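You operate a simulated robot arm through the tools that you are given. There is no shell and no other tool. Be economical: measure what you need, move in short steps, check, and stop when the job is done.

You are at the controls of a simulated two-armed robot. One attempt, no reset.

TASK
Pick up the yellow chock with one hand, pass it to the other hand and put it on the black plate. Set down upright: yellow chock.

Only the result counts: the job must be done as asked and must still hold three seconds after the hand-in. Knocking over, shifting, dropping, spilling or breaking anything else fails it.

THE ROBOT
Two 7-joint arms with two-finger grippers on one trunk, on a base that drives. Base frame: it is fixed to the floor where the robot stands at the start and does not move with it; the origin is under the middle of the robot, x ahead of it, y to its left, z up; the surface under the hand at the start is at about z = 900. Units: mm, degrees, N and s.
The left shoulder is at the start at [78, 151, 1001], the right one opposite. With the tool pointing down near the work surface each hand reaches from about 100 to 780 mm from the robot's upright axis, wherever it stands, measured 20 degrees to its own side. Places, roughly: black plate [100, 2600, 900]. Payload 2.54 kg a hand.
Tool frame (each hand has its own): the origin (TCP) lies between the finger pads and is the grasp point; the fingertips stand 30 mm ahead of it; z points along the fingers, y is the line along which they close. The gripper opens to 116 mm. The gripper's body begins 95 mm behind the TCP.
Orientation is that of the tool frame in the base frame, as [roll, pitch, yaw] about the fixed x, y, z axes, in that order (R = Rz(yaw) Ry(pitch) Rx(roll)). With the fingers straight down and closing along the base's y, the tool's x points along the base's -x, its y along +y and its z along -z.

THE INTERFACE
- The arms move only by the tool servo_tool. It takes "left_commands", "right_commands" or both (then of equal length, played together; a hand with none holds still); each is a list of rows, each a list of 7 numbers: the shift along the base's x, y, z in units of 150 mm (1.0 is 150 mm), then the turn, a rotation vector about the base's x, y, z in units of 45 degrees (1.0 is 45 degrees), then the finger opening in mm, from 0 to 116. In form: [[tx, ty, tz, wx, wy, wz, jaw], ...]. A call has 1 to 20 rows; each row is the pose to reach, as a shift and turn from the pose commanded when the call began. A call with a number of a shift or a turn outside -1 to 1 is refused whole. Rows are played at 5 a second. More than 50 mm and 8.6 degrees between two rows, or a gripper value outside its range, and nothing of the call is played. A pose out of reach is approached as far as the arm can. The call stops where the force on the tool passes 40 N (or 10 N more than at its start, if that is more) or the arm is blocked; 0.2 s more then pass. The fingers move at their own pace (about 72 mm/s each) and stop on an object; they squeeze with about 31 N. The grip force told is the motor's: it shows also when the fingers shut on nothing. Time passes only in rows, and 0.2 s behind the last, so rows that repeat a pose let the fingers close. The reply holds the time, the measured pose of the TCP, the force on the tool along the base axes, the opening and the grip force, in the units named above and with some noise, with the torque about the TCP (base axes, N m) and any sound that the robot's microphone picked up.
- Cameras (640 x 400 px; columns grow to the right, rows downward): "scene" is now at [175.7, 8.7, 1168.2]; the picture's right is [0.05, -1.00, 0.00], its down [-0.02, -0.00, -1.00] and it looks along [1.00, 0.05, -0.02] (base axes); focal length 214 px, centre (320, 200). "left" rides on the left gripper at [69, 15, -122] in its tool frame; the picture's right is [-0.21, 0.98, 0.00], its down [-0.83, -0.18, -0.53] and it looks along [-0.52, -0.11, 0.85] (tool axes); focal length 251 px, centre (320, 200). "right" rides on the right gripper at [69, -15, -122] in its tool frame; the picture's right is [0.21, 0.98, 0.00], its down [-0.83, 0.18, -0.53] and it looks along [-0.52, 0.11, 0.85] (tool axes); focal length 251 px, centre (320, 200).
- grab_frame(camera): a new picture of that camera. It takes no simulated time.
- raise_lower(by): slides the trunk up (or, below 0, down) by that many mm; the arms and the scene camera ride with it, the base frame stays. It gives what a move gives, with no picture.
- steer(legs): drives the robot by 1 to 6 legs, each [ahead, left, turn to the left] in mm, mm and degrees, along the robot's own axes; the way and the turn of a leg run together, so that a leg with both is an arc; at most 1500 mm and 180 degrees a leg. The arms and the cameras ride along, it lands a little off, and it stops where it bumps. It gives what a move gives.
- turn_head(pan, tilt): turns the head with the scene camera to pan (to the left, within 80 degrees either way) and tilt (down, from -29 to 69), counted from straight ahead of the robot. It gives what a move gives.
- measure_at(camera, pixels): for up to 12 pixels [column, row] of the newest picture of that camera ("zoom" is the newest enlarged one), the place [x, y, z] in the base frame of the surface seen there, good to about 2 mm, but the place of the scene camera against the robot may be out by one fixed shift of up to 25 mm in any direction. It takes no simulated time.
- zoom(camera, box): a new picture of the part [left, top, right, bottom] of that camera's present view, enlarged. It takes no simulated time.
- close_job(): hands the job in; it is judged then, once.

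Go step by step. Measure first, check grasps and placings, and put right what went wrong. The budget is 80 turns and 70 pictures, counting those below and the enlarged ones. Unless the task says otherwise, let go and move clear before handing in.

The tools are called after ">>>" as name(argument=value, ...) on one line, values as JSON. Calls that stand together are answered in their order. servo_tool: Moves the arms, as the interface text tells. Its arguments: {"type":"object","properties":{"left_commands":{"type":"array","items":{"type":"array","items":{"type":"number"}}},"right_commands":{"type":"array","items":{"type":"array","items":{"type":"number"}}}},"required":[]} The other tools are called the same way: raise_lower (by) slides the trunk up or down; steer (legs) drives the base; turn_head (pan, tilt) turns the head that bears the scene camera; grab_frame (camera) takes a picture; measure_at (camera, pixels) gives the place of the surface under pixels of a picture; zoom (camera, box) takes an enlarged picture of a part of a camera's view; close_job () hands the job in.

At the start:

```text
t: 0.0
left_ee_pos: [442.3, 191.6, 1177.5]
left_tool_rot: [-179.9, 0.0, -180.0]
left_force: [-0.6, 0.7, 0.3]
left_ft_torque: [0.01, -0.02, 0.0]
left_finger_gap: 115.9
left_grip_force: 0.1
right_ee_pos: [367.3, -177.6, 1228.2]
right_tool_rot: [180.0, 0.0, 179.9]
right_force: [0.0, 0.6, 0.2]
right_ft_torque: [-0.01, 0.04, 0.0]
right_finger_gap: 116.1
right_grip_force: 0.0
trunk travel left (down, up): [-238.0, 51.0]
robot x, y, heading: [-0.7, 2.5, 0.1]
head pan, tilt: [3.1, 1.2]
```

scene: 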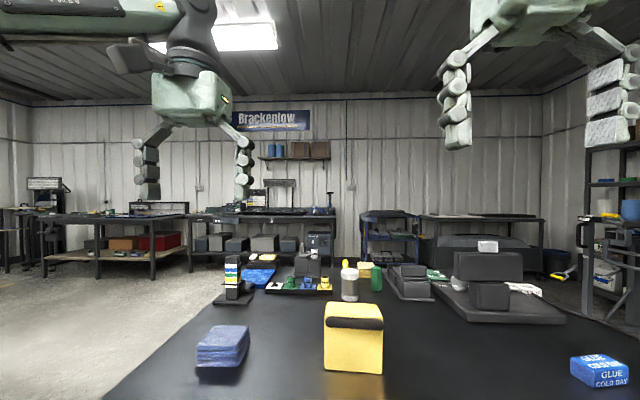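
right: 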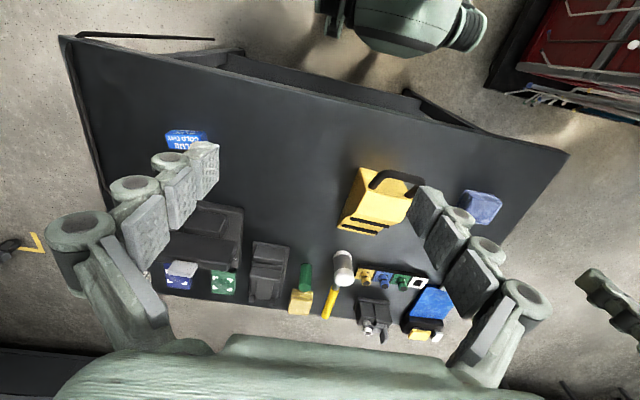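
left: 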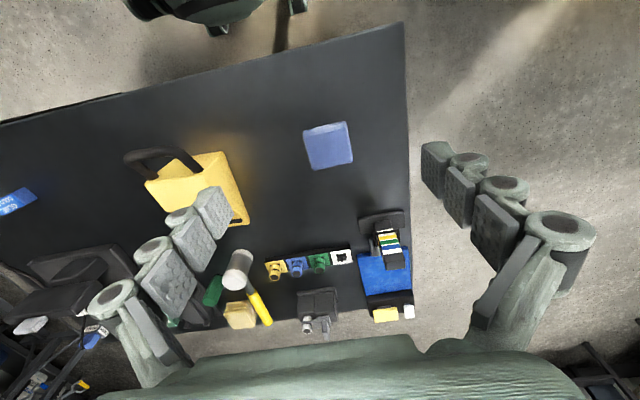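

The scene picture shows the yellow chock around (353,338) with a black handle on it. I'll enlarge it and look with tilted head.

>>> turn_head(pan=0, tilt=35)

>>> zoom(camera="left", box=[100, 110, 280, 250])

>>> grab_frame(camera="scene")

```text
t: 1.0
left_ee_pos: [443.0, 189.2, 1177.1]
left_tool_rot: [180.0, 0.1, 179.9]
left_force: [1.0, -0.5, -0.6]
left_ft_torque: [-0.04, -0.03, 0.0]
left_finger_gap: 115.9
left_grip_force: 0.1
right_ee_pos: [366.4, -176.7, 1228.1]
right_tool_rot: [-180.0, 0.0, -179.9]
right_force: [0.0, 0.3, 0.0]
right_ft_torque: [0.01, 0.03, 0.02]
right_finger_gap: 115.9
right_grip_force: 0.1
trunk travel left (down, up): [-238.0, 51.0]
robot x, y, heading: [-1.0, 4.6, -0.0]
head pan, tilt: [0.0, 35.0]
```

```text
2.86 times, centred on (190, 180) of left
```

zoom: 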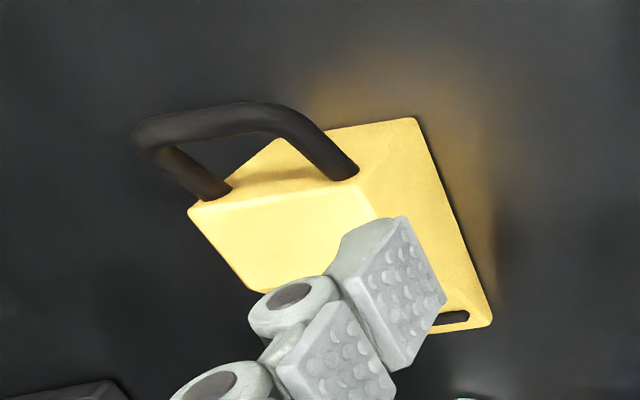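

```text
65 pictures are left
```

scene: 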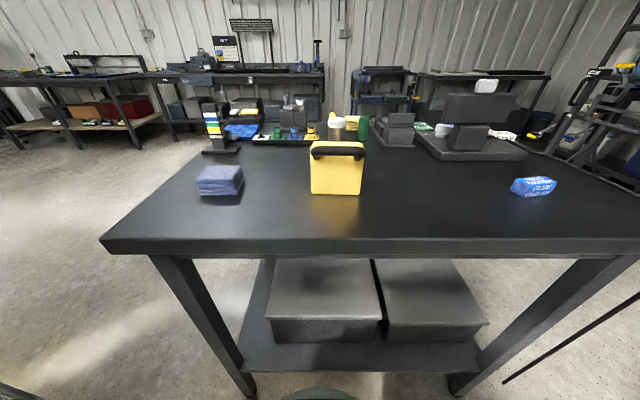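

The chock is a yellow wedge with a black handle on top at (338,150). I'll measure it, the table and neighbours.

>>> measure_at(camera="scene", pixels=[[312, 150], [338, 148], [362, 152], [312, 192], [360, 193], [336, 175], [338, 215], [338, 243], [105, 240], [335, 128], [362, 190], [220, 180]])

>>> grab_frame(camera="left")

>>> measure_at(camera="left", pixels=[[130, 158], [155, 152], [178, 151], [197, 170], [152, 186], [148, 180], [217, 151], [248, 222], [235, 225], [215, 170], [171, 206], [240, 140]])

>>> zoom(camera="scene", box=[280, 110, 400, 210])

```text
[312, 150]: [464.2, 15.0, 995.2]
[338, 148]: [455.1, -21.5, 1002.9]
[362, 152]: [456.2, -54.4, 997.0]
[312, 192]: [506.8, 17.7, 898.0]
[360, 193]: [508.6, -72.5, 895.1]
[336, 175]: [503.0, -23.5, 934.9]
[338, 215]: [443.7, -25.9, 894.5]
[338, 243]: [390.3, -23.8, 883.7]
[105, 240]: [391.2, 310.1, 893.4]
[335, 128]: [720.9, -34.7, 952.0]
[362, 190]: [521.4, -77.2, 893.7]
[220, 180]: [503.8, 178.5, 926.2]
```

```text
64 pictures are left
```

left: 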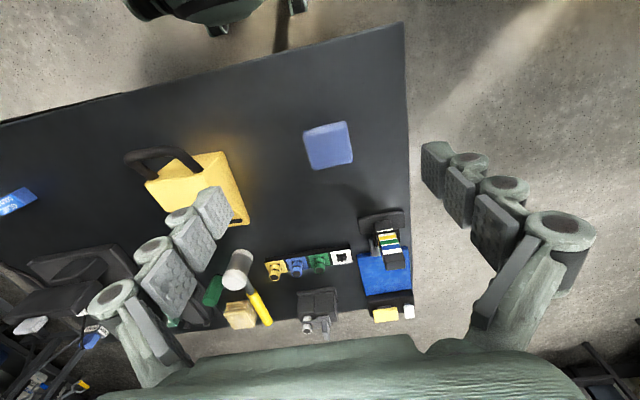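

```text
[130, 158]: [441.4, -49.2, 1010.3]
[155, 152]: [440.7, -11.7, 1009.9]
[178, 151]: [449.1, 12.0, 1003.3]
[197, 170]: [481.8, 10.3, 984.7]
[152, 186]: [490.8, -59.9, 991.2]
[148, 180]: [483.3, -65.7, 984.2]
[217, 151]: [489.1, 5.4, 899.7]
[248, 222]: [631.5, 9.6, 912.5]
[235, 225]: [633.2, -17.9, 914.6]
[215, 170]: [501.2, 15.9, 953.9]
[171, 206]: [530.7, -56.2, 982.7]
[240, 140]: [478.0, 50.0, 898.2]
```

```text
4.00 times, centred on (340, 160) of scene
```

zoom: 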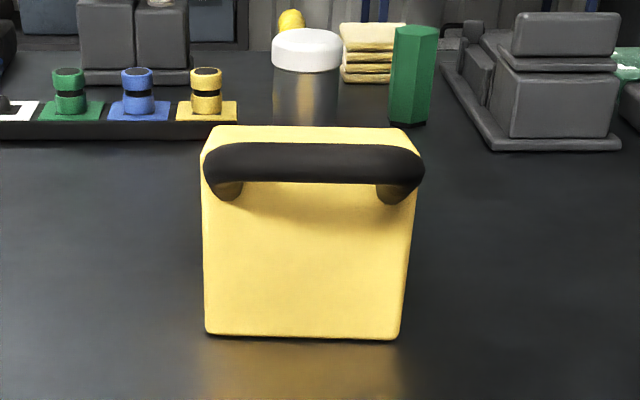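

The chock is a wedge: tall end at x≈487–530 (top z≈985), thin end at x≈637, width y≈-68…17, with the handle sticking toward the robot at x≈441–485, z≈1005. My plan is to grip the tall part from above with the right hand. I then yaw it 90° in the air so the left hand can take the thin part. First I move the right hand above it to look.

>>> servo_tool(right_commands=[[0.17, 0.17, -0.1, 0, 0, 0, 116], [0.34, 0.34, -0.2, 0, 0, 0, 116], [0.5, 0.5, -0.3, 0, 0, 0, 116], [0.67, 0.67, -0.4, 0, 0, 0, 116], [0.84, 0.84, -0.5, 0, 0, 0, 116], [1.0, 1.0, -0.6, 0, 0, 0, 116], [1.0, 1.0, -0.6, 0, 0, 0, 116]])

>>> grab_frame(camera="right")

>>> grab_frame(camera="left")

>>> grab_frame(camera="scene")

```text
t: 2.6
left_ee_pos: [441.9, 191.6, 1176.5]
left_tool_rot: [-180.0, 0.0, 180.0]
left_force: [0.0, -0.2, -0.6]
left_ft_torque: [-0.01, -0.01, 0.01]
left_finger_gap: 115.8
left_grip_force: 0.0
right_ee_pos: [516.7, -26.4, 1139.5]
right_tool_rot: [180.0, 0.0, 179.9]
right_force: [0.9, -0.3, 0.0]
right_ft_torque: [0.0, -0.02, 0.04]
right_finger_gap: 115.9
right_grip_force: 0.0
trunk travel left (down, up): [-238.0, 51.0]
robot x, y, heading: [0.1, -1.5, 0.2]
head pan, tilt: [0.0, 35.0]
```

```text
62 pictures are left
```

right: 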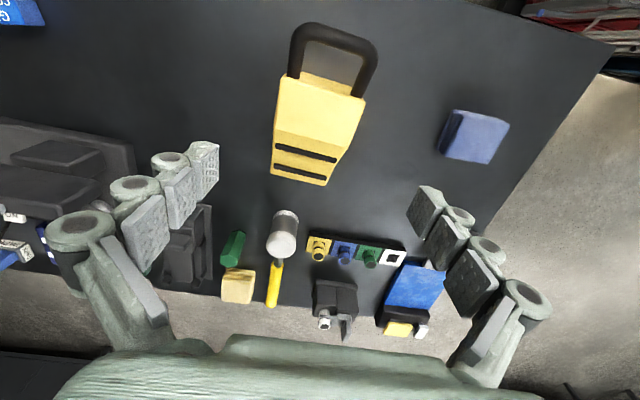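

```text
61 pictures are left
```

left: 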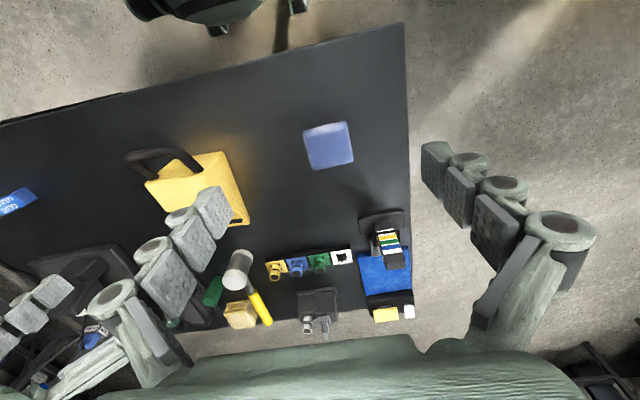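

```text
60 pictures are left
```

scene: 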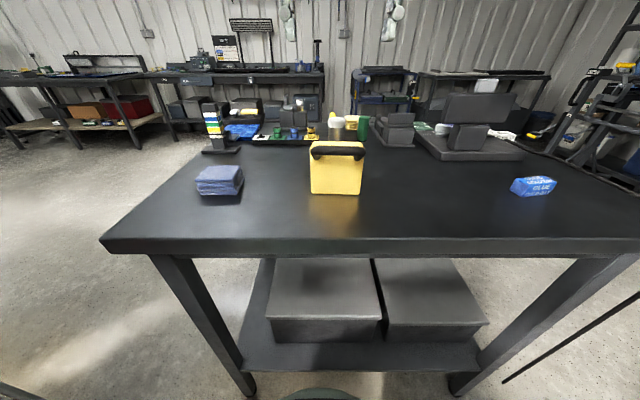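

From the right-hand picture the wedge is clear: top corners near (280,78), (365,97), step (273,130), thin end (272,175), (325,185). Measuring it.

>>> measure_at(camera="right", pixels=[[303, 74], [350, 85], [282, 80], [362, 100], [276, 128], [340, 148], [274, 173], [322, 183], [355, 125], [333, 175], [303, 115], [305, 165]])

>>> zoom(camera="right", box=[240, 10, 400, 200])

```text
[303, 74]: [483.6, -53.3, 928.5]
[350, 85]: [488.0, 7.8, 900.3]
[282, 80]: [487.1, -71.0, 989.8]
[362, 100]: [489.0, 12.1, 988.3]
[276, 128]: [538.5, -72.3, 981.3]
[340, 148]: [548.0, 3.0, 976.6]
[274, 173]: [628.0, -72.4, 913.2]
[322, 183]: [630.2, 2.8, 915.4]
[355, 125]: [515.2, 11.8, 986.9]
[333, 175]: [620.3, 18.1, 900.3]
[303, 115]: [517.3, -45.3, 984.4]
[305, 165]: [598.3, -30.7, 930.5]
```

```text
2.11 times, centred on (320, 105) of right
```

zoom: 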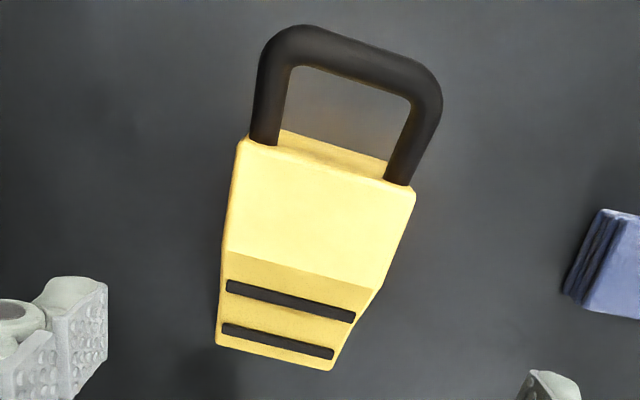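

The body spans y≈-73…13 (centre -30), with a flat top at x 487–545 and z≈986. I'll lower the right hand at x≈512.

>>> servo_tool(right_commands=[[-0.03, -0.024, -0.25, 0, 0, 0, 116], [-0.03, -0.024, -0.5, 0, 0, 0, 116], [-0.03, -0.024, -0.7, 0, 0, 0, 116], [-0.03, -0.024, -0.85, 0, 0, 0, 116], [-0.03, -0.024, -0.85, 0, 0, 0, 116]])

>>> grab_frame(camera="scene")

>>> grab_frame(camera="right")

```text
t: 3.8
left_ee_pos: [441.5, 190.8, 1177.4]
left_tool_rot: [-180.0, 0.0, -179.9]
left_force: [0.5, -0.4, 0.5]
left_ft_torque: [0.0, -0.01, -0.01]
left_finger_gap: 116.1
left_grip_force: 0.1
right_ee_pos: [511.9, -30.6, 1011.0]
right_tool_rot: [180.0, -0.1, -180.0]
right_force: [-0.5, 0.9, 0.4]
right_ft_torque: [-0.02, 0.0, 0.0]
right_finger_gap: 116.0
right_grip_force: 0.2
trunk travel left (down, up): [-238.0, 51.0]
robot x, y, heading: [0.9, 0.2, 0.3]
head pan, tilt: [0.0, 35.0]
```

```text
58 pictures are left
```

scene: 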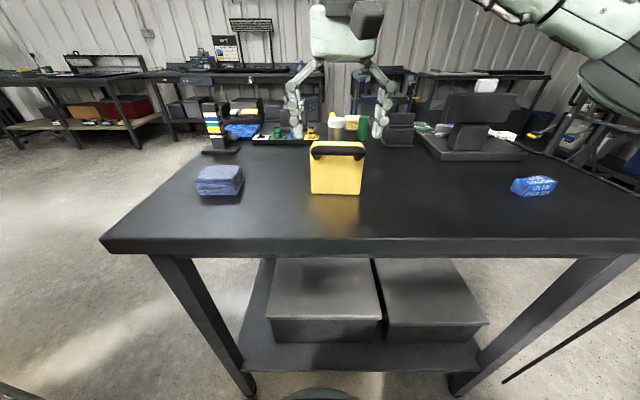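

```text
57 pictures are left
```

right: 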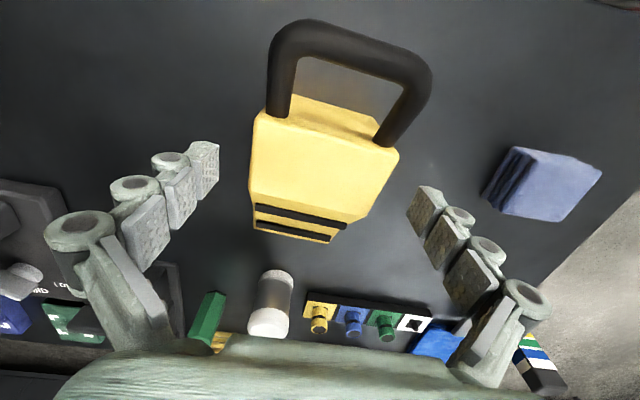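

The fingers at scene (297,120) and (380,120) straddle the chock centrally. I'll go down 63 mm and close.

>>> servo_tool(right_commands=[[0, 0, -0.15, 0, 0, 0, 116], [0, 0, -0.3, 0, 0, 0, 116], [0, 0, -0.42, 0, 0, 0, 116], [0, 0, -0.42, 0, 0, 0, 95], [0, 0, -0.42, 0, 0, 0, 80], [0, 0, -0.42, 0, 0, 0, 75], [0, 0, -0.42, 0, 0, 0, 75]])

>>> grab_frame(camera="scene")

```text
t: 5.4
left_ee_pos: [442.6, 191.7, 1177.7]
left_tool_rot: [-179.9, 0.1, 180.0]
left_force: [-0.9, 0.2, 1.0]
left_ft_torque: [-0.01, -0.03, 0.02]
left_finger_gap: 116.3
left_grip_force: 0.1
right_ee_pos: [511.9, -31.1, 947.8]
right_tool_rot: [180.0, 0.1, -180.0]
right_force: [-0.3, 1.4, 0.1]
right_ft_torque: [0.16, -0.22, -0.05]
right_finger_gap: 90.3
right_grip_force: 30.7
trunk travel left (down, up): [-238.0, 51.0]
robot x, y, heading: [-2.6, 0.6, 0.1]
head pan, tilt: [0.0, 35.0]
```

```text
56 pictures are left
```

scene: 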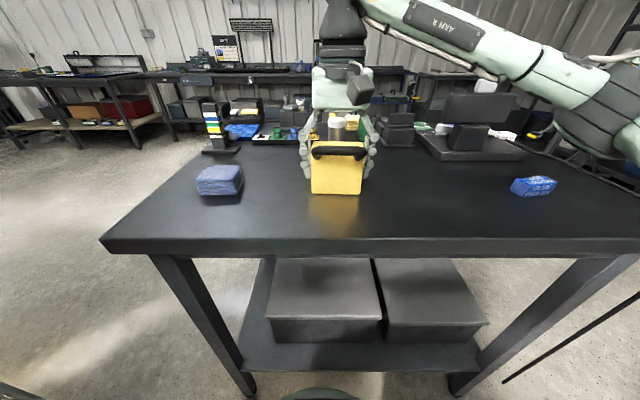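

Gap 90.3 mm with 30.7 N grip, so it's firmly held. I'll lift slightly to weigh it.

>>> servo_tool(right_commands=[[0, 0, 0.07, 0, 0, 0, 75], [0, 0, 0.2, 0, 0, 0, 75], [0, 0, 0.4, 0, 0, 0, 75], [0, 0, 0.4, 0, 0, 0, 75]])

>>> grab_frame(camera="scene")

>>> grab_frame(camera="left")

```text
t: 6.4
left_ee_pos: [442.2, 191.0, 1176.7]
left_tool_rot: [180.0, 0.0, 179.9]
left_force: [-0.2, -0.5, -0.5]
left_ft_torque: [0.0, 0.0, 0.01]
left_finger_gap: 116.1
left_grip_force: 0.1
right_ee_pos: [512.4, -32.3, 1006.6]
right_tool_rot: [180.0, -0.2, 179.9]
right_force: [-0.7, 0.0, -3.3]
right_ft_torque: [-0.01, 0.11, 0.01]
right_finger_gap: 89.5
right_grip_force: 30.9
trunk travel left (down, up): [-238.0, 51.0]
robot x, y, heading: [0.1, -0.4, -0.1]
head pan, tilt: [0.0, 35.0]
```

```text
55 pictures are left
```

scene: 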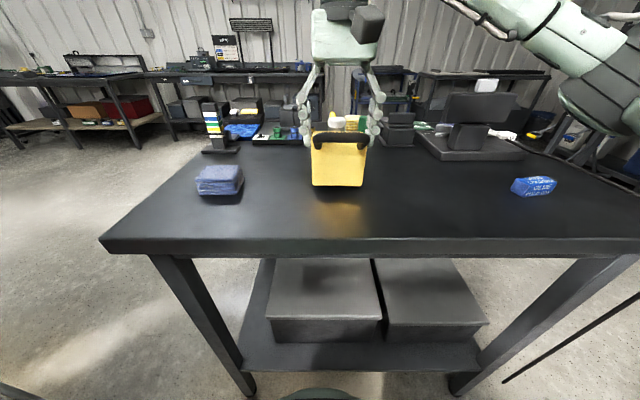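

```text
54 pictures are left
```

left: 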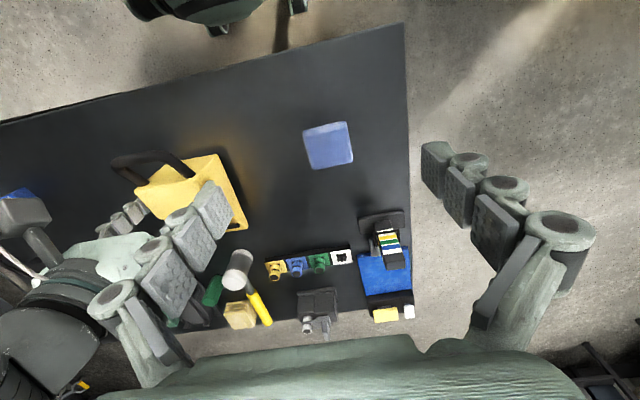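

It weighs only about 0.35 kg and is held well. Now I'll lift to z≈1130 while turning it +45° about z.

>>> servo_tool(right_commands=[[0, 0, 0.2, 0, 0, 0.16, 75], [-0.05, 0, 0.4, 0, 0, 0.33, 75], [-0.1, 0, 0.6, 0, 0, 0.5, 75], [-0.15, 0, 0.8, 0, 0, 0.67, 75], [-0.2, 0, 0.8, 0, 0, 0.84, 75], [-0.25, 0, 0.8, 0, 0, 1.0, 75], [-0.25, 0, 0.8, 0, 0, 1.0, 75]])

>>> servo_tool(right_commands=[[0, -0.05, 0, 0, 0, 0.16, 75], [0, -0.1, 0, 0, 0, 0.33, 75], [0, -0.15, 0, 0, 0, 0.5, 75], [0, -0.2, 0, 0, 0, 0.67, 75], [0, -0.25, 0, 0, 0, 0.84, 75], [0, -0.3, 0, 0, 0, 1.0, 75], [0, -0.3, 0, 0, 0, 1.0, 75]])

>>> turn_head(pan=0, tilt=10)

>>> grab_frame(camera="scene")

>>> grab_frame(camera="left")

```text
t: 8.0
left_ee_pos: [442.8, 190.2, 1176.9]
left_tool_rot: [-180.0, -0.1, 179.9]
left_force: [0.0, -0.3, 0.7]
left_ft_torque: [0.01, -0.01, 0.01]
left_finger_gap: 115.9
left_grip_force: 0.0
right_ee_pos: [475.1, -31.0, 1126.5]
right_tool_rot: [180.0, 0.0, -134.9]
right_force: [-0.2, -0.5, -4.7]
right_ft_torque: [-0.06, 0.08, 0.0]
right_finger_gap: 89.5
right_grip_force: 30.6
trunk travel left (down, up): [-238.0, 51.0]
robot x, y, heading: [5.0, 0.5, 0.1]
head pan, tilt: [0.0, 35.0]
```

```text
t: 9.6
left_ee_pos: [443.4, 190.7, 1177.8]
left_tool_rot: [-180.0, 0.0, 180.0]
left_force: [-1.1, 0.5, -0.5]
left_ft_torque: [-0.01, 0.02, -0.01]
left_finger_gap: 116.1
left_grip_force: 0.0
right_ee_pos: [354.6, -24.4, 1066.8]
right_tool_rot: [-180.0, 0.1, -90.0]
right_force: [0.1, -0.5, -3.9]
right_ft_torque: [-0.11, 0.02, 0.04]
right_finger_gap: 89.6
right_grip_force: 30.5
right hand out of reach, approached as far as the arm can: row 3, 4, 5, 6, 7
trunk travel left (down, up): [-238.0, 51.0]
robot x, y, heading: [-1.6, -0.2, -0.2]
head pan, tilt: [0.0, 35.0]
```

```text
t: 10.5
left_ee_pos: [442.5, 190.4, 1177.9]
left_tool_rot: [-179.9, 0.0, 180.0]
left_force: [-0.2, 1.1, 0.1]
left_ft_torque: [-0.02, 0.01, -0.03]
left_finger_gap: 115.9
left_grip_force: 0.1
right_ee_pos: [354.4, -22.6, 1066.5]
right_tool_rot: [179.9, 0.1, -90.0]
right_force: [0.9, -0.5, -3.7]
right_ft_torque: [-0.12, -0.02, 0.01]
right_finger_gap: 89.5
right_grip_force: 31.0
trunk travel left (down, up): [-238.0, 51.0]
robot x, y, heading: [-0.4, 3.6, -0.0]
head pan, tilt: [0.0, 10.0]
```

```text
53 pictures are left
```

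scene: 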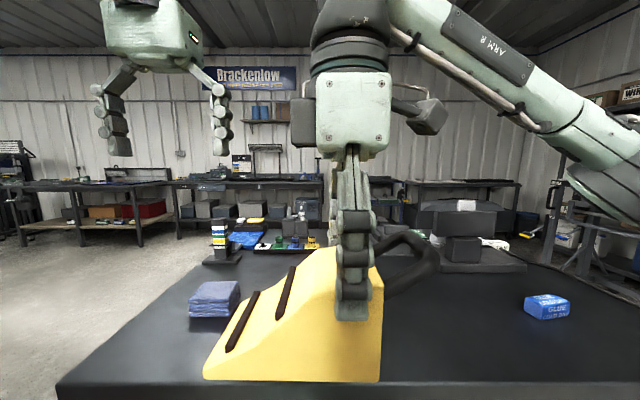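

```text
52 pictures are left
```

left: 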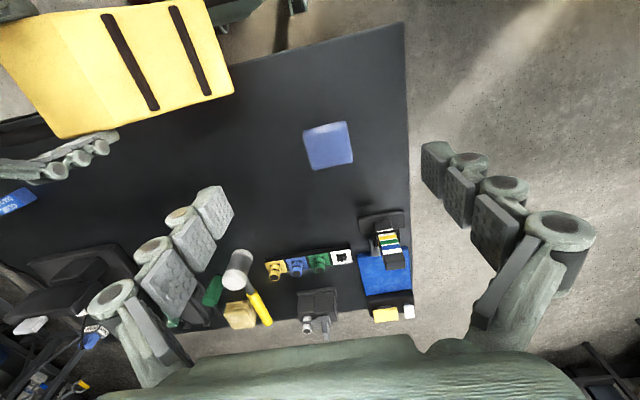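

Yaw +90° was out of reach, so the right hand drifted to (354,-23,1067), still holding well (gap 89.5). I'll bring it back to +45°, where it had reach, and simultaneously test the left hand turned +45° in the clear.

>>> servo_tool(right_commands=[[0, 0.02, 0, 0, 0, -0.16, 75], [0, 0.04, 0, 0, 0, -0.33, 75], [0, 0.06, 0, 0, 0, -0.5, 75], [0, 0.08, 0, 0, 0, -0.67, 75], [0, 0.1, 0, 0, 0, -0.84, 75], [0, 0.1, 0, 0, 0, -1.0, 75], [0, 0.1, 0, 0, 0, -1.0, 75]])

>>> servo_tool(left_commands=[[0.15, 0.0, 0.2, 0, 0, 0.16, 116], [0.3, 0, 0.4, 0, 0, 0.33, 116], [0.5, 0, 0.6, 0, 0, 0.5, 116], [0.7, 0, 0.7, 0, 0, 0.67, 116], [0.9, 0, 0.7, 0, 0, 0.84, 116], [1.0, 0, 0.7, 0, 0, 1.0, 116], [1.0, 0, 0.7, 0, 0, 1.0, 116]])

>>> grab_frame(camera="scene")

```text
t: 12.1
left_ee_pos: [441.6, 189.5, 1177.4]
left_tool_rot: [180.0, 0.0, -180.0]
left_force: [-0.4, -0.1, 0.3]
left_ft_torque: [0.0, 0.01, -0.04]
left_finger_gap: 116.0
left_grip_force: 0.1
right_ee_pos: [352.5, -8.4, 1067.3]
right_tool_rot: [-180.0, 0.0, -135.1]
right_force: [-0.7, 0.5, -3.9]
right_ft_torque: [-0.06, 0.09, 0.0]
right_finger_gap: 89.6
right_grip_force: 31.3
trunk travel left (down, up): [-238.0, 51.0]
robot x, y, heading: [-1.3, 2.3, -0.1]
head pan, tilt: [0.0, 10.0]
```

```text
t: 13.7
left_ee_pos: [553.1, 186.6, 1224.4]
left_tool_rot: [-179.8, 0.1, -134.9]
left_force: [0.7, 0.2, -0.4]
left_ft_torque: [0.0, 0.06, 0.0]
left_finger_gap: 116.2
left_grip_force: 0.0
left hand out of reach, approached as far as the arm can: row 3, 4, 5, 6, 7
right_ee_pos: [354.0, -7.4, 1066.8]
right_tool_rot: [179.9, -0.1, -135.0]
right_force: [0.7, 1.0, -4.0]
right_ft_torque: [-0.08, 0.14, -0.02]
right_finger_gap: 89.4
right_grip_force: 31.4
trunk travel left (down, up): [-238.0, 51.0]
robot x, y, heading: [-1.0, -4.0, -0.1]
head pan, tilt: [0.0, 10.0]
```

```text
51 pictures are left
```

scene: 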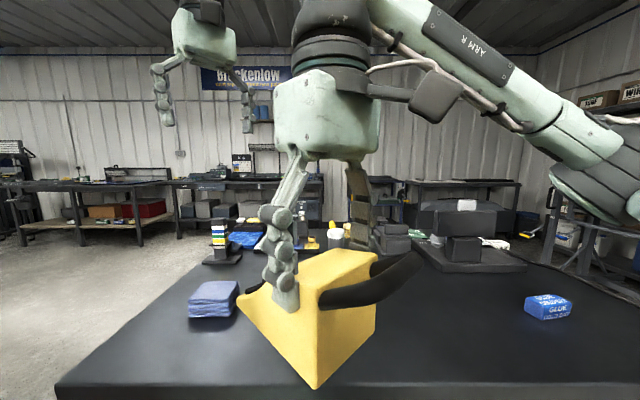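

Targets get clamped to what's reachable; the right hand is now at (353,-8,1067) at 45° and the left at (553,187,1224) at yaw -135. I'll move the right hand out to about (465,-70,1060).

>>> servo_tool(right_commands=[[0.15, -0.08, 0, 0, 0, 0, 75], [0.3, -0.16, 0, 0, 0, 0, 75], [0.45, -0.25, 0, 0, 0, 0, 75], [0.6, -0.33, -0.03, 0, 0, 0, 75], [0.75, -0.4, -0.05, 0, 0, 0, 75], [0.75, -0.4, -0.05, 0, 0, 0, 75]])

>>> servo_tool(left_commands=[[0, 0, 0, -0.1, 0.1, 0, 116], [0, 0, 0, -0.2, 0.2, 0, 116], [0, 0, 0, -0.3, 0.3, 0, 116], [0, 0, 0, -0.4, 0.4, 0, 116], [0, 0, 0, -0.5, 0.5, 0, 116], [0, 0, 0, -0.55, 0.55, 0, 116], [0, 0, 0, -0.55, 0.55, 0, 116]])

>>> grab_frame(camera="scene")

>>> grab_frame(camera="left")

```text
t: 15.1
left_ee_pos: [551.9, 186.2, 1225.2]
left_tool_rot: [-179.6, 0.1, -135.0]
left_force: [-0.1, 0.1, 0.1]
left_ft_torque: [-0.02, -0.01, -0.03]
left_finger_gap: 116.1
left_grip_force: 0.0
right_ee_pos: [466.1, -69.3, 1059.4]
right_tool_rot: [-179.9, 0.0, -135.0]
right_force: [0.7, -0.1, -4.4]
right_ft_torque: [-0.08, 0.09, 0.01]
right_finger_gap: 89.5
right_grip_force: 30.6
trunk travel left (down, up): [-238.0, 51.0]
robot x, y, heading: [1.5, -2.5, 0.1]
head pan, tilt: [0.0, 10.0]
```

```text
t: 16.7
left_ee_pos: [462.0, 145.7, 1186.2]
left_tool_rot: [-179.5, -35.0, -134.8]
left_force: [-0.5, -1.2, 1.0]
left_ft_torque: [0.04, -0.04, 0.0]
left_finger_gap: 116.1
left_grip_force: 0.2
left hand out of reach, approached as far as the arm can: row 1, 2, 3, 4, 5, 6, 7
right_ee_pos: [463.9, -69.1, 1059.4]
right_tool_rot: [-179.9, 0.0, -134.9]
right_force: [0.0, -0.1, -2.6]
right_ft_torque: [-0.06, 0.02, -0.02]
right_finger_gap: 89.2
right_grip_force: 30.5
trunk travel left (down, up): [-238.0, 51.0]
robot x, y, heading: [2.2, -3.1, -0.3]
head pan, tilt: [0.0, 10.0]
```

```text
50 pictures are left
```

scene: 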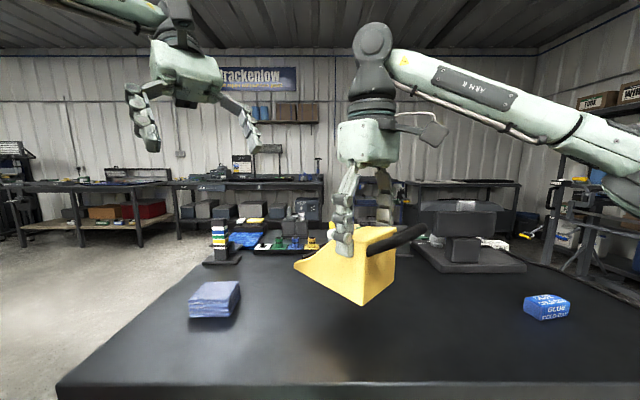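

```text
49 pictures are left
```

left: 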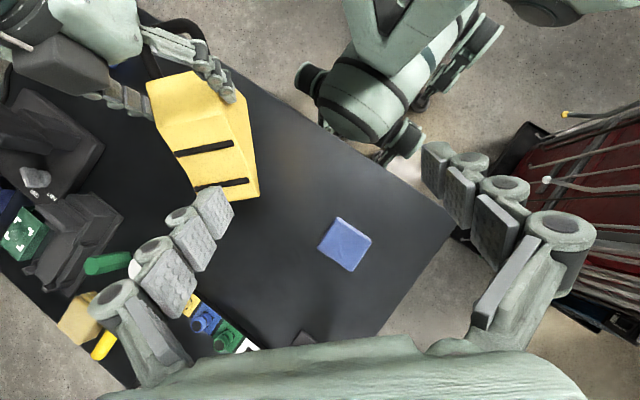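

The left hand now has the 35° lean at (462,146,1186). I'll measure the chock in the left picture to confirm its pose: thin edge (197,193)–(260,198), ridge (163,140)–(232,130).

>>> measure_at(camera="left", pixels=[[190, 175], [255, 193], [165, 140], [232, 133], [200, 110], [225, 165], [255, 165], [245, 120], [180, 84]])

```text
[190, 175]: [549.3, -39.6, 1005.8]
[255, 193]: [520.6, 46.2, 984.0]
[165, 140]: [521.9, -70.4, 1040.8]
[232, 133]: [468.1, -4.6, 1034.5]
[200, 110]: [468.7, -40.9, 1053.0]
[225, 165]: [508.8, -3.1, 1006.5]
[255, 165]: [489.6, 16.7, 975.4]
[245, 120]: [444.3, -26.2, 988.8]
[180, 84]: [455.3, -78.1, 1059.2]
```

The measured plateau z≈1056 is about 38 mm lower than expected, so the chock may have slipped in the fingers. I'll check with the right camera and an enlarged scene view.

>>> grab_frame(camera="right")

>>> zoom(camera="scene", box=[280, 160, 440, 320])

```text
48 pictures are left
```

right: 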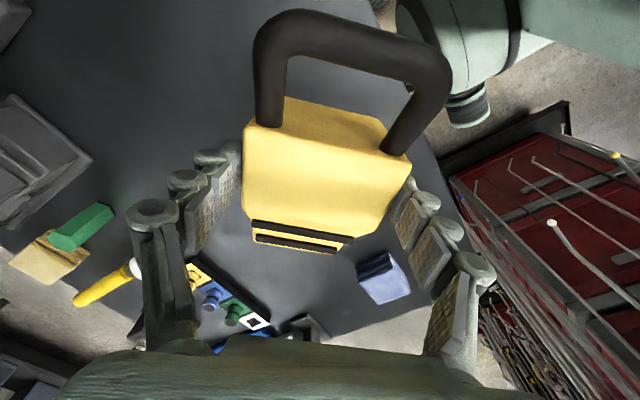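

```text
2.50 times, centred on (360, 240) of scene
```

zoom: 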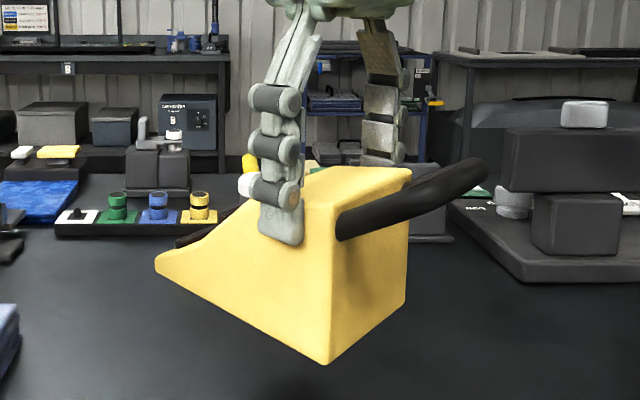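

The chock slid about 38 mm down in the fingers during the first lift and has stayed put since; it is still level, with its base at z≈973. I'll send the left hand to a pre-grasp at about (565,30,1089) with 45° lean, aligned to the wedge axis.

>>> servo_tool(left_commands=[[0.12, -0.1, -0.1, -0.04, 0.04, 0, 116], [0.25, -0.25, -0.22, -0.08, 0.08, 0, 116], [0.4, -0.42, -0.36, -0.12, 0.12, 0, 116], [0.54, -0.6, -0.5, -0.157, 0.157, 0, 116], [0.683, -0.77, -0.647, -0.157, 0.157, 0, 116], [0.683, -0.77, -0.647, -0.157, 0.157, 0, 116]])

>>> grab_frame(camera="scene")

>>> grab_frame(camera="left")

```text
t: 18.1
left_ee_pos: [563.1, 34.4, 1088.5]
left_tool_rot: [-180.0, -45.1, -135.0]
left_force: [0.8, -0.2, -0.1]
left_ft_torque: [0.0, 0.0, -0.02]
left_finger_gap: 115.8
left_grip_force: 0.2
right_ee_pos: [466.0, -68.2, 1060.7]
right_tool_rot: [-180.0, -0.1, -134.9]
right_force: [0.2, -0.1, -5.1]
right_ft_torque: [-0.13, 0.09, -0.04]
right_finger_gap: 89.3
right_grip_force: 31.0
trunk travel left (down, up): [-238.0, 51.0]
robot x, y, heading: [-0.7, -2.6, -0.1]
head pan, tilt: [0.0, 10.0]
```

```text
46 pictures are left
```

scene: 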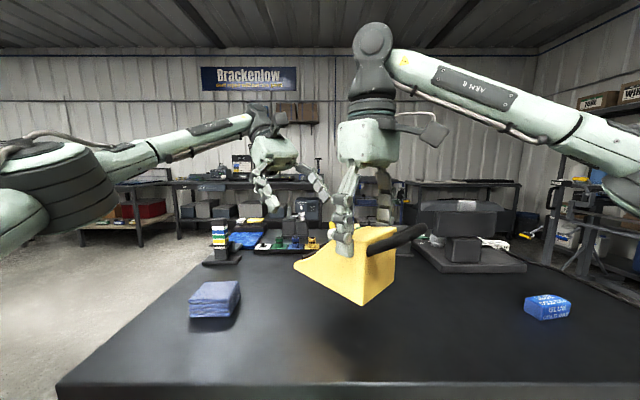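

```text
45 pictures are left
```

left: 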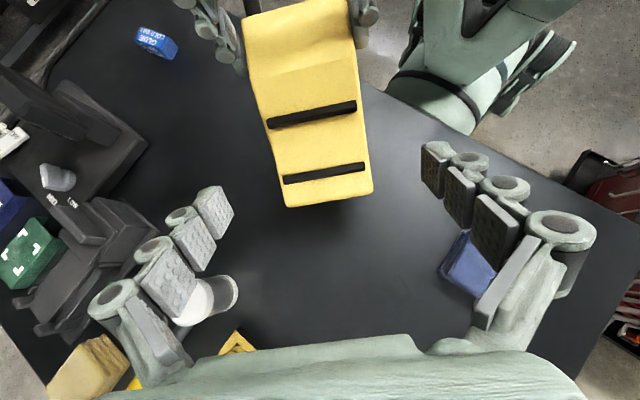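

The pose is reached and clear, with the chock unmoved in the scene view. I'll measure it again with the left camera for exact alignment.

>>> measure_at(camera="left", pixels=[[288, 204], [368, 192], [262, 110], [355, 85], [250, 20], [340, 10], [320, 150], [305, 90]])

```text
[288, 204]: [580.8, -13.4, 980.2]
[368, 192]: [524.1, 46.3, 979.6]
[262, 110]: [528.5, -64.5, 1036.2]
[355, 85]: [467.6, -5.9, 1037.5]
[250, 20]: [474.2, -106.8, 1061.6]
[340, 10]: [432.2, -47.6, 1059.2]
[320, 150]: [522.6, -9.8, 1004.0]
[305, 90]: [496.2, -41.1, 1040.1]
```

The wedge axis is aligned: its thin-edge midpoint (552,16) lies on the 45° line from the right TCP. I'll advance the left hand along its tool axis to about (507,-28,1011), leaving it open.

>>> servo_tool(left_commands=[[-0.1, -0.105, -0.13, 0, 0, 0, 116], [-0.2, -0.21, -0.27, 0, 0, 0, 116], [-0.3, -0.32, -0.41, 0, 0, 0, 116], [-0.377, -0.4, -0.517, 0, 0, 0, 116], [-0.377, -0.4, -0.517, 0, 0, 0, 116]])

>>> zoom(camera="scene", box=[240, 120, 440, 320])

>>> grab_frame(camera="left")

```text
t: 19.3
left_ee_pos: [506.4, -25.2, 1010.8]
left_tool_rot: [179.9, -45.1, -135.0]
left_force: [0.5, -1.0, 0.1]
left_ft_torque: [-0.02, -0.02, 0.0]
left_finger_gap: 116.1
left_grip_force: 0.0
right_ee_pos: [466.2, -68.2, 1058.6]
right_tool_rot: [179.9, -0.1, -134.9]
right_force: [-0.1, 0.4, -3.7]
right_ft_torque: [-0.1, 0.08, 0.01]
right_finger_gap: 89.5
right_grip_force: 31.2
trunk travel left (down, up): [-238.0, 51.0]
robot x, y, heading: [-0.5, 3.0, 0.0]
head pan, tilt: [0.0, 10.0]
```

```text
2.00 times, centred on (340, 220) of scene
```

zoom: 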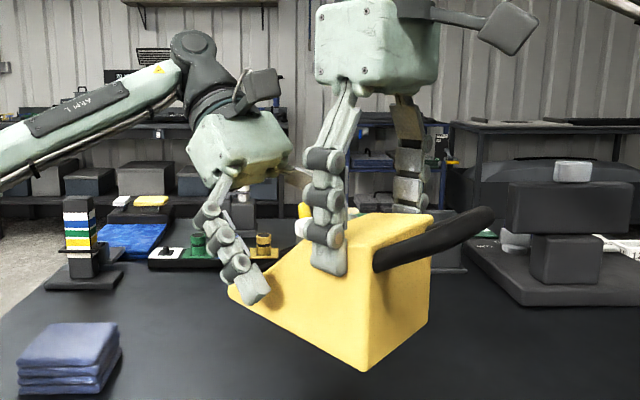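

```text
43 pictures are left
```

left: 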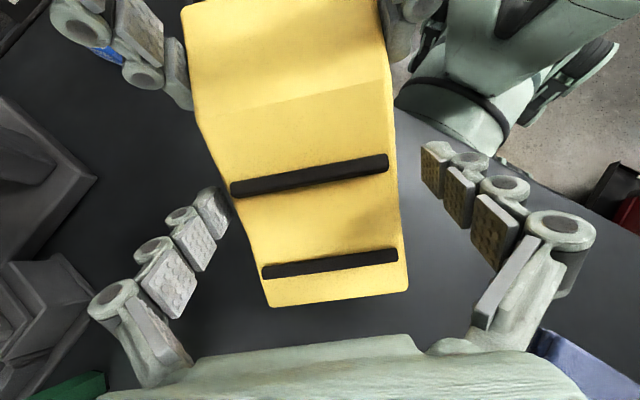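

The left fingers straddle the wedge cleanly. I'll shift 10 mm toward the taller part and close.

>>> servo_tool(left_commands=[[-0.05, -0.06, 0, 0, 0, 0, 116], [-0.05, -0.06, 0, 0, 0, 0, 100], [-0.05, -0.06, 0, 0, 0, 0, 88], [-0.05, -0.06, 0, 0, 0, 0, 75], [-0.05, -0.06, 0, 0, 0, 0, 70], [-0.05, -0.06, 0, 0, 0, 0, 70]])

>>> zoom(camera="scene", box=[240, 120, 440, 320])

>>> grab_frame(camera="left")

```text
t: 20.7
left_ee_pos: [499.6, -35.3, 1011.4]
left_tool_rot: [-179.9, -44.9, -134.9]
left_force: [13.5, -4.3, 4.0]
left_ft_torque: [-0.26, -0.05, 0.45]
left_finger_gap: 89.5
left_grip_force: 30.8
right_ee_pos: [465.2, -68.0, 1059.7]
right_tool_rot: [179.9, -0.1, -134.9]
right_force: [-12.3, 4.3, -7.3]
right_ft_torque: [0.33, 0.79, 0.11]
right_finger_gap: 89.5
right_grip_force: 31.0
trunk travel left (down, up): [-238.0, 51.0]
robot x, y, heading: [-0.9, 1.4, -0.1]
head pan, tilt: [0.0, 10.0]
```

```text
2.00 times, centred on (340, 220) of scene
```

zoom: 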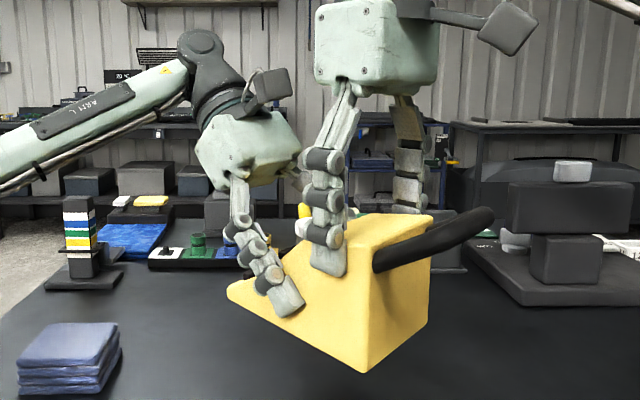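

```text
41 pictures are left
```

left: 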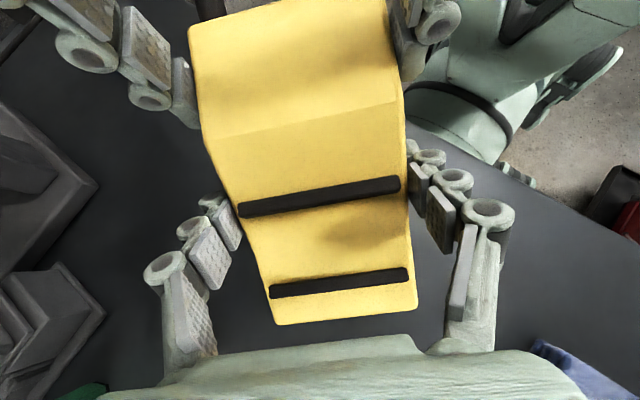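

Both hands grip (89.5 mm, 31 N each). I'll open the right hand in place, then check.

>>> servo_tool(right_commands=[[0, 0, 0, 0, 0, 0, 92], [0, 0, 0, 0, 0, 0, 100], [0, 0, 0, 0, 0, 0, 116], [0, 0, 0, 0, 0, 0, 116]])

>>> zoom(camera="scene", box=[240, 120, 440, 320])

>>> grab_frame(camera="right")

```text
t: 21.7
left_ee_pos: [498.8, -33.4, 1009.9]
left_tool_rot: [179.9, -45.0, -135.0]
left_force: [1.1, -0.2, -0.7]
left_ft_torque: [0.09, -0.12, -0.01]
left_finger_gap: 89.3
left_grip_force: 31.3
right_ee_pos: [466.5, -69.6, 1058.8]
right_tool_rot: [-180.0, 0.0, -135.1]
right_force: [-0.5, 0.0, -0.1]
right_ft_torque: [0.03, -0.01, 0.02]
right_finger_gap: 116.0
right_grip_force: 0.1
trunk travel left (down, up): [-238.0, 51.0]
robot x, y, heading: [0.6, -2.0, -0.5]
head pan, tilt: [0.0, 10.0]
```

```text
2.00 times, centred on (340, 220) of scene
```

zoom: 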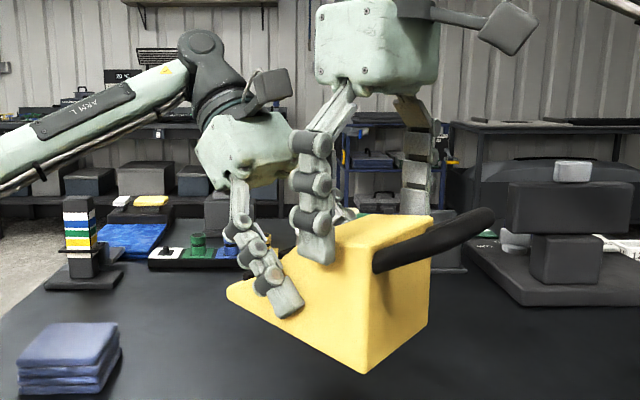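

```text
39 pictures are left
```

right: 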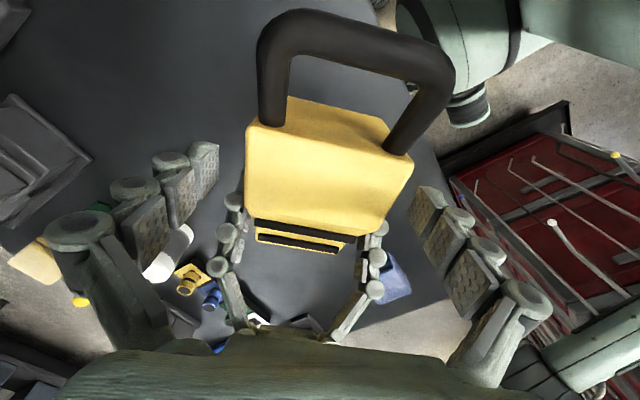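

The chock stays put in the left hand. I'll retract the right hand up and away.

>>> servo_tool(right_commands=[[0, 0, 0.2, 0, 0, 0, 116], [0, 0, 0.4, 0, 0, 0, 116], [0, -0.1, 0.6, 0, 0, 0, 116], [-0.1, -0.35, 0.7, 0, 0, 0, 116], [-0.2, -0.6, 0.7, 0, 0, -0.1, 116], [-0.3, -0.8, 0.7, 0, 0, -0.2, 116], [-0.3, -0.8, 0.7, 0, 0, -0.2, 116]])

>>> grab_frame(camera="scene")

```text
t: 23.3
left_ee_pos: [499.3, -34.6, 1010.0]
left_tool_rot: [-179.9, -45.0, -135.1]
left_force: [-0.1, 0.8, 0.2]
left_ft_torque: [0.06, -0.07, -0.01]
left_finger_gap: 89.4
left_grip_force: 30.9
right_ee_pos: [420.5, -190.2, 1164.2]
right_tool_rot: [-180.0, 0.0, -144.0]
right_force: [-0.6, 0.1, -0.3]
right_ft_torque: [-0.01, -0.02, 0.02]
right_finger_gap: 116.1
right_grip_force: 0.1
trunk travel left (down, up): [-238.0, 51.0]
robot x, y, heading: [2.4, 0.5, 0.0]
head pan, tilt: [0.0, 10.0]
```

```text
38 pictures are left
```

scene: 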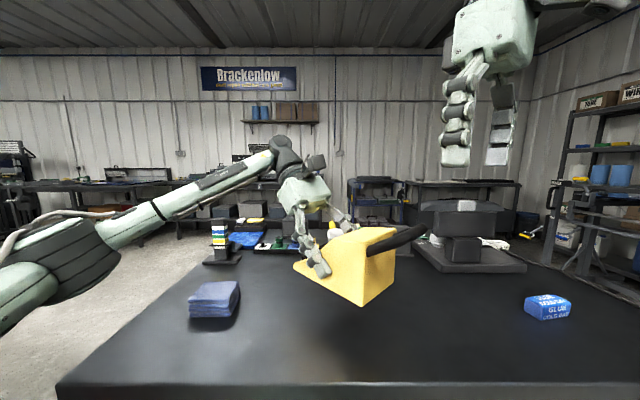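

The handover is done. Next, I'll lift slightly, pull the left hand in a little slowly, and look left with the head for the plate.

>>> servo_tool(left_commands=[[0, 0, 0.08, 0, 0, 0, 70], [-0.02, 0.04, 0.18, 0, 0, 0, 70], [-0.08, 0.1, 0.28, 0, 0, 0, 70], [-0.15, 0.18, 0.36, 0, 0, 0, 70], [-0.22, 0.26, 0.42, 0, 0, 0, 70], [-0.3, 0.34, 0.46, 0, 0, 0, 70], [-0.3, 0.34, 0.46, 0, 0, 0, 70]])

>>> grab_frame(camera="scene")

>>> turn_head(pan=80, tilt=10)

>>> grab_frame(camera="scene")

```text
t: 24.9
left_ee_pos: [454.2, 15.1, 1080.2]
left_tool_rot: [180.0, -45.0, -135.0]
left_force: [0.7, -0.5, -4.2]
left_ft_torque: [0.01, -0.06, 0.04]
left_finger_gap: 89.3
left_grip_force: 30.9
right_ee_pos: [420.4, -188.2, 1164.8]
right_tool_rot: [-180.0, 0.0, -143.9]
right_force: [0.5, -0.2, 0.5]
right_ft_torque: [0.0, 0.0, 0.02]
right_finger_gap: 116.1
right_grip_force: 0.1
trunk travel left (down, up): [-238.0, 51.0]
robot x, y, heading: [0.4, 2.9, 0.2]
head pan, tilt: [0.0, 10.0]
```

```text
37 pictures are left
```

scene: 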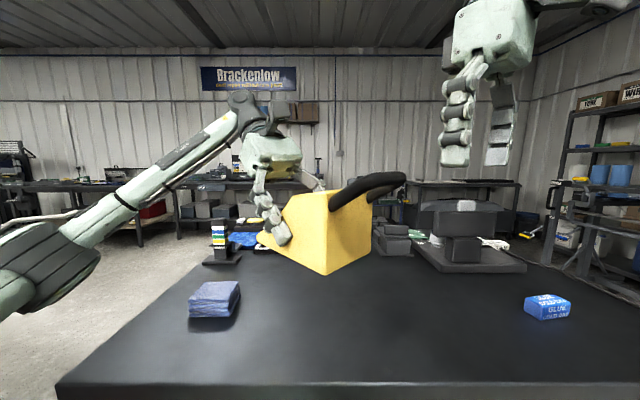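

```text
t: 26.4
left_ee_pos: [454.1, 15.4, 1079.7]
left_tool_rot: [-180.0, -45.1, -135.0]
left_force: [0.3, 0.2, -4.2]
left_ft_torque: [0.04, -0.07, -0.01]
left_finger_gap: 89.7
left_grip_force: 31.3
right_ee_pos: [420.1, -189.3, 1165.0]
right_tool_rot: [180.0, 0.0, -144.0]
right_force: [-0.5, 0.0, -0.1]
right_ft_torque: [0.0, -0.03, -0.01]
right_finger_gap: 115.8
right_grip_force: 0.2
trunk travel left (down, up): [-238.0, 51.0]
robot x, y, heading: [4.5, 0.9, -0.1]
head pan, tilt: [80.0, 10.0]
```

```text
36 pictures are left
```

scene: 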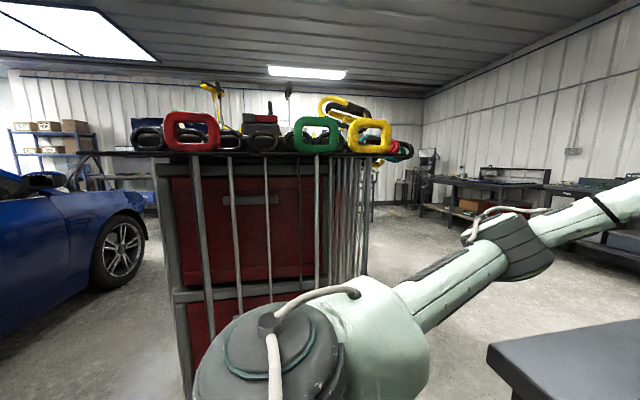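

On the left a red cabinet stands at (265,270) with coloured tools on top; a plate isn't visible yet. Measuring the obstacles.

>>> measure_at(camera="scene", pixels=[[170, 240], [365, 240], [270, 170], [345, 150], [80, 150], [115, 280], [425, 155], [140, 152], [380, 140], [570, 360], [150, 330], [430, 260]])

>>> zoom(camera="scene", box=[60, 70, 440, 240])

```text
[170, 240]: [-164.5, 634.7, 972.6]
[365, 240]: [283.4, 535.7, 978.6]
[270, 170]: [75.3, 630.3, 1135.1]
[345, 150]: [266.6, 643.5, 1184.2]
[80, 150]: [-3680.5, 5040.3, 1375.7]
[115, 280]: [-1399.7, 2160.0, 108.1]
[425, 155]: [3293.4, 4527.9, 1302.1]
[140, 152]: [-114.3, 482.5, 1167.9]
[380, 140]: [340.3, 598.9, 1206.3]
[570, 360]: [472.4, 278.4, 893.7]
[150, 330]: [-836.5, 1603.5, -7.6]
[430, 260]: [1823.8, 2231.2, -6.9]
```

```text
1.68 times, centred on (250, 155) of scene
```

zoom: 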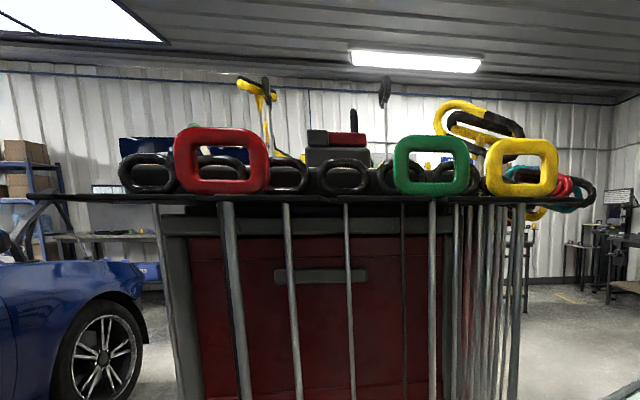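

A tool cart (x≈-165…340, y≥480) blocks the direct way, so I must go round behind it. I'll check the right/back side before backing up.

>>> turn_head(pan=-80, tilt=15)

>>> grab_frame(camera="scene")

```text
t: 28.9
left_ee_pos: [453.4, 15.7, 1080.7]
left_tool_rot: [180.0, -45.0, -135.0]
left_force: [-0.1, 0.1, -4.6]
left_ft_torque: [0.07, -0.05, -0.02]
left_finger_gap: 89.8
left_grip_force: 30.4
right_ee_pos: [420.6, -188.0, 1164.8]
right_tool_rot: [-180.0, 0.0, -144.0]
right_force: [0.1, 0.0, 0.9]
right_ft_torque: [-0.01, 0.0, -0.01]
right_finger_gap: 115.9
right_grip_force: 0.1
trunk travel left (down, up): [-238.0, 51.0]
robot x, y, heading: [0.5, 1.7, -0.1]
head pan, tilt: [-80.0, 15.0]
```

```text
34 pictures are left
```

scene: 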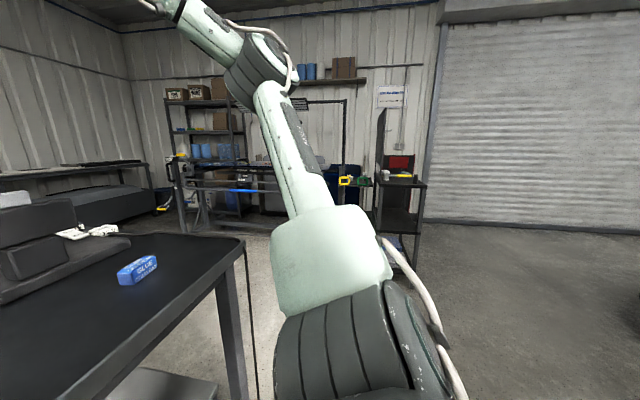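

The back-right is open floor up to the shutter. I'll back up 500 mm straight and look left again.

>>> steer(legs=[[-500, -100, 0]])

>>> turn_head(pan=80, tilt=15)

>>> grab_frame(camera="scene")

```text
t: 31.9
left_ee_pos: [-47.2, -84.5, 1079.9]
left_tool_rot: [-180.0, -45.0, -135.0]
left_force: [-1.3, 0.7, -4.5]
left_ft_torque: [0.05, -0.11, -0.02]
left_finger_gap: 89.5
left_grip_force: 31.7
right_ee_pos: [-80.4, -288.0, 1165.5]
right_tool_rot: [180.0, -0.1, -144.1]
right_force: [-0.1, -0.1, 0.3]
right_ft_torque: [-0.02, -0.03, 0.01]
right_finger_gap: 116.0
right_grip_force: 0.1
trunk travel left (down, up): [-238.0, 51.0]
robot x, y, heading: [-499.2, -101.9, -0.2]
head pan, tilt: [-80.0, 15.0]
```

```text
t: 34.3
left_ee_pos: [-46.5, -85.2, 1079.8]
left_tool_rot: [180.0, -45.0, -134.9]
left_force: [-0.3, 0.9, -2.6]
left_ft_torque: [0.04, -0.06, -0.01]
left_finger_gap: 89.8
left_grip_force: 31.1
right_ee_pos: [-80.8, -287.5, 1165.6]
right_tool_rot: [179.9, 0.0, -144.0]
right_force: [-0.6, 0.2, -0.2]
right_ft_torque: [0.02, 0.0, -0.01]
right_finger_gap: 116.2
right_grip_force: 0.0
trunk travel left (down, up): [-238.0, 51.0]
robot x, y, heading: [-500.9, -103.0, -0.2]
head pan, tilt: [80.0, 15.0]
```

```text
33 pictures are left
```

scene: 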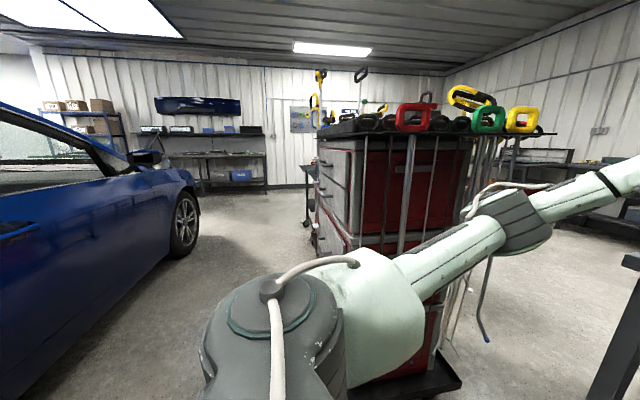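

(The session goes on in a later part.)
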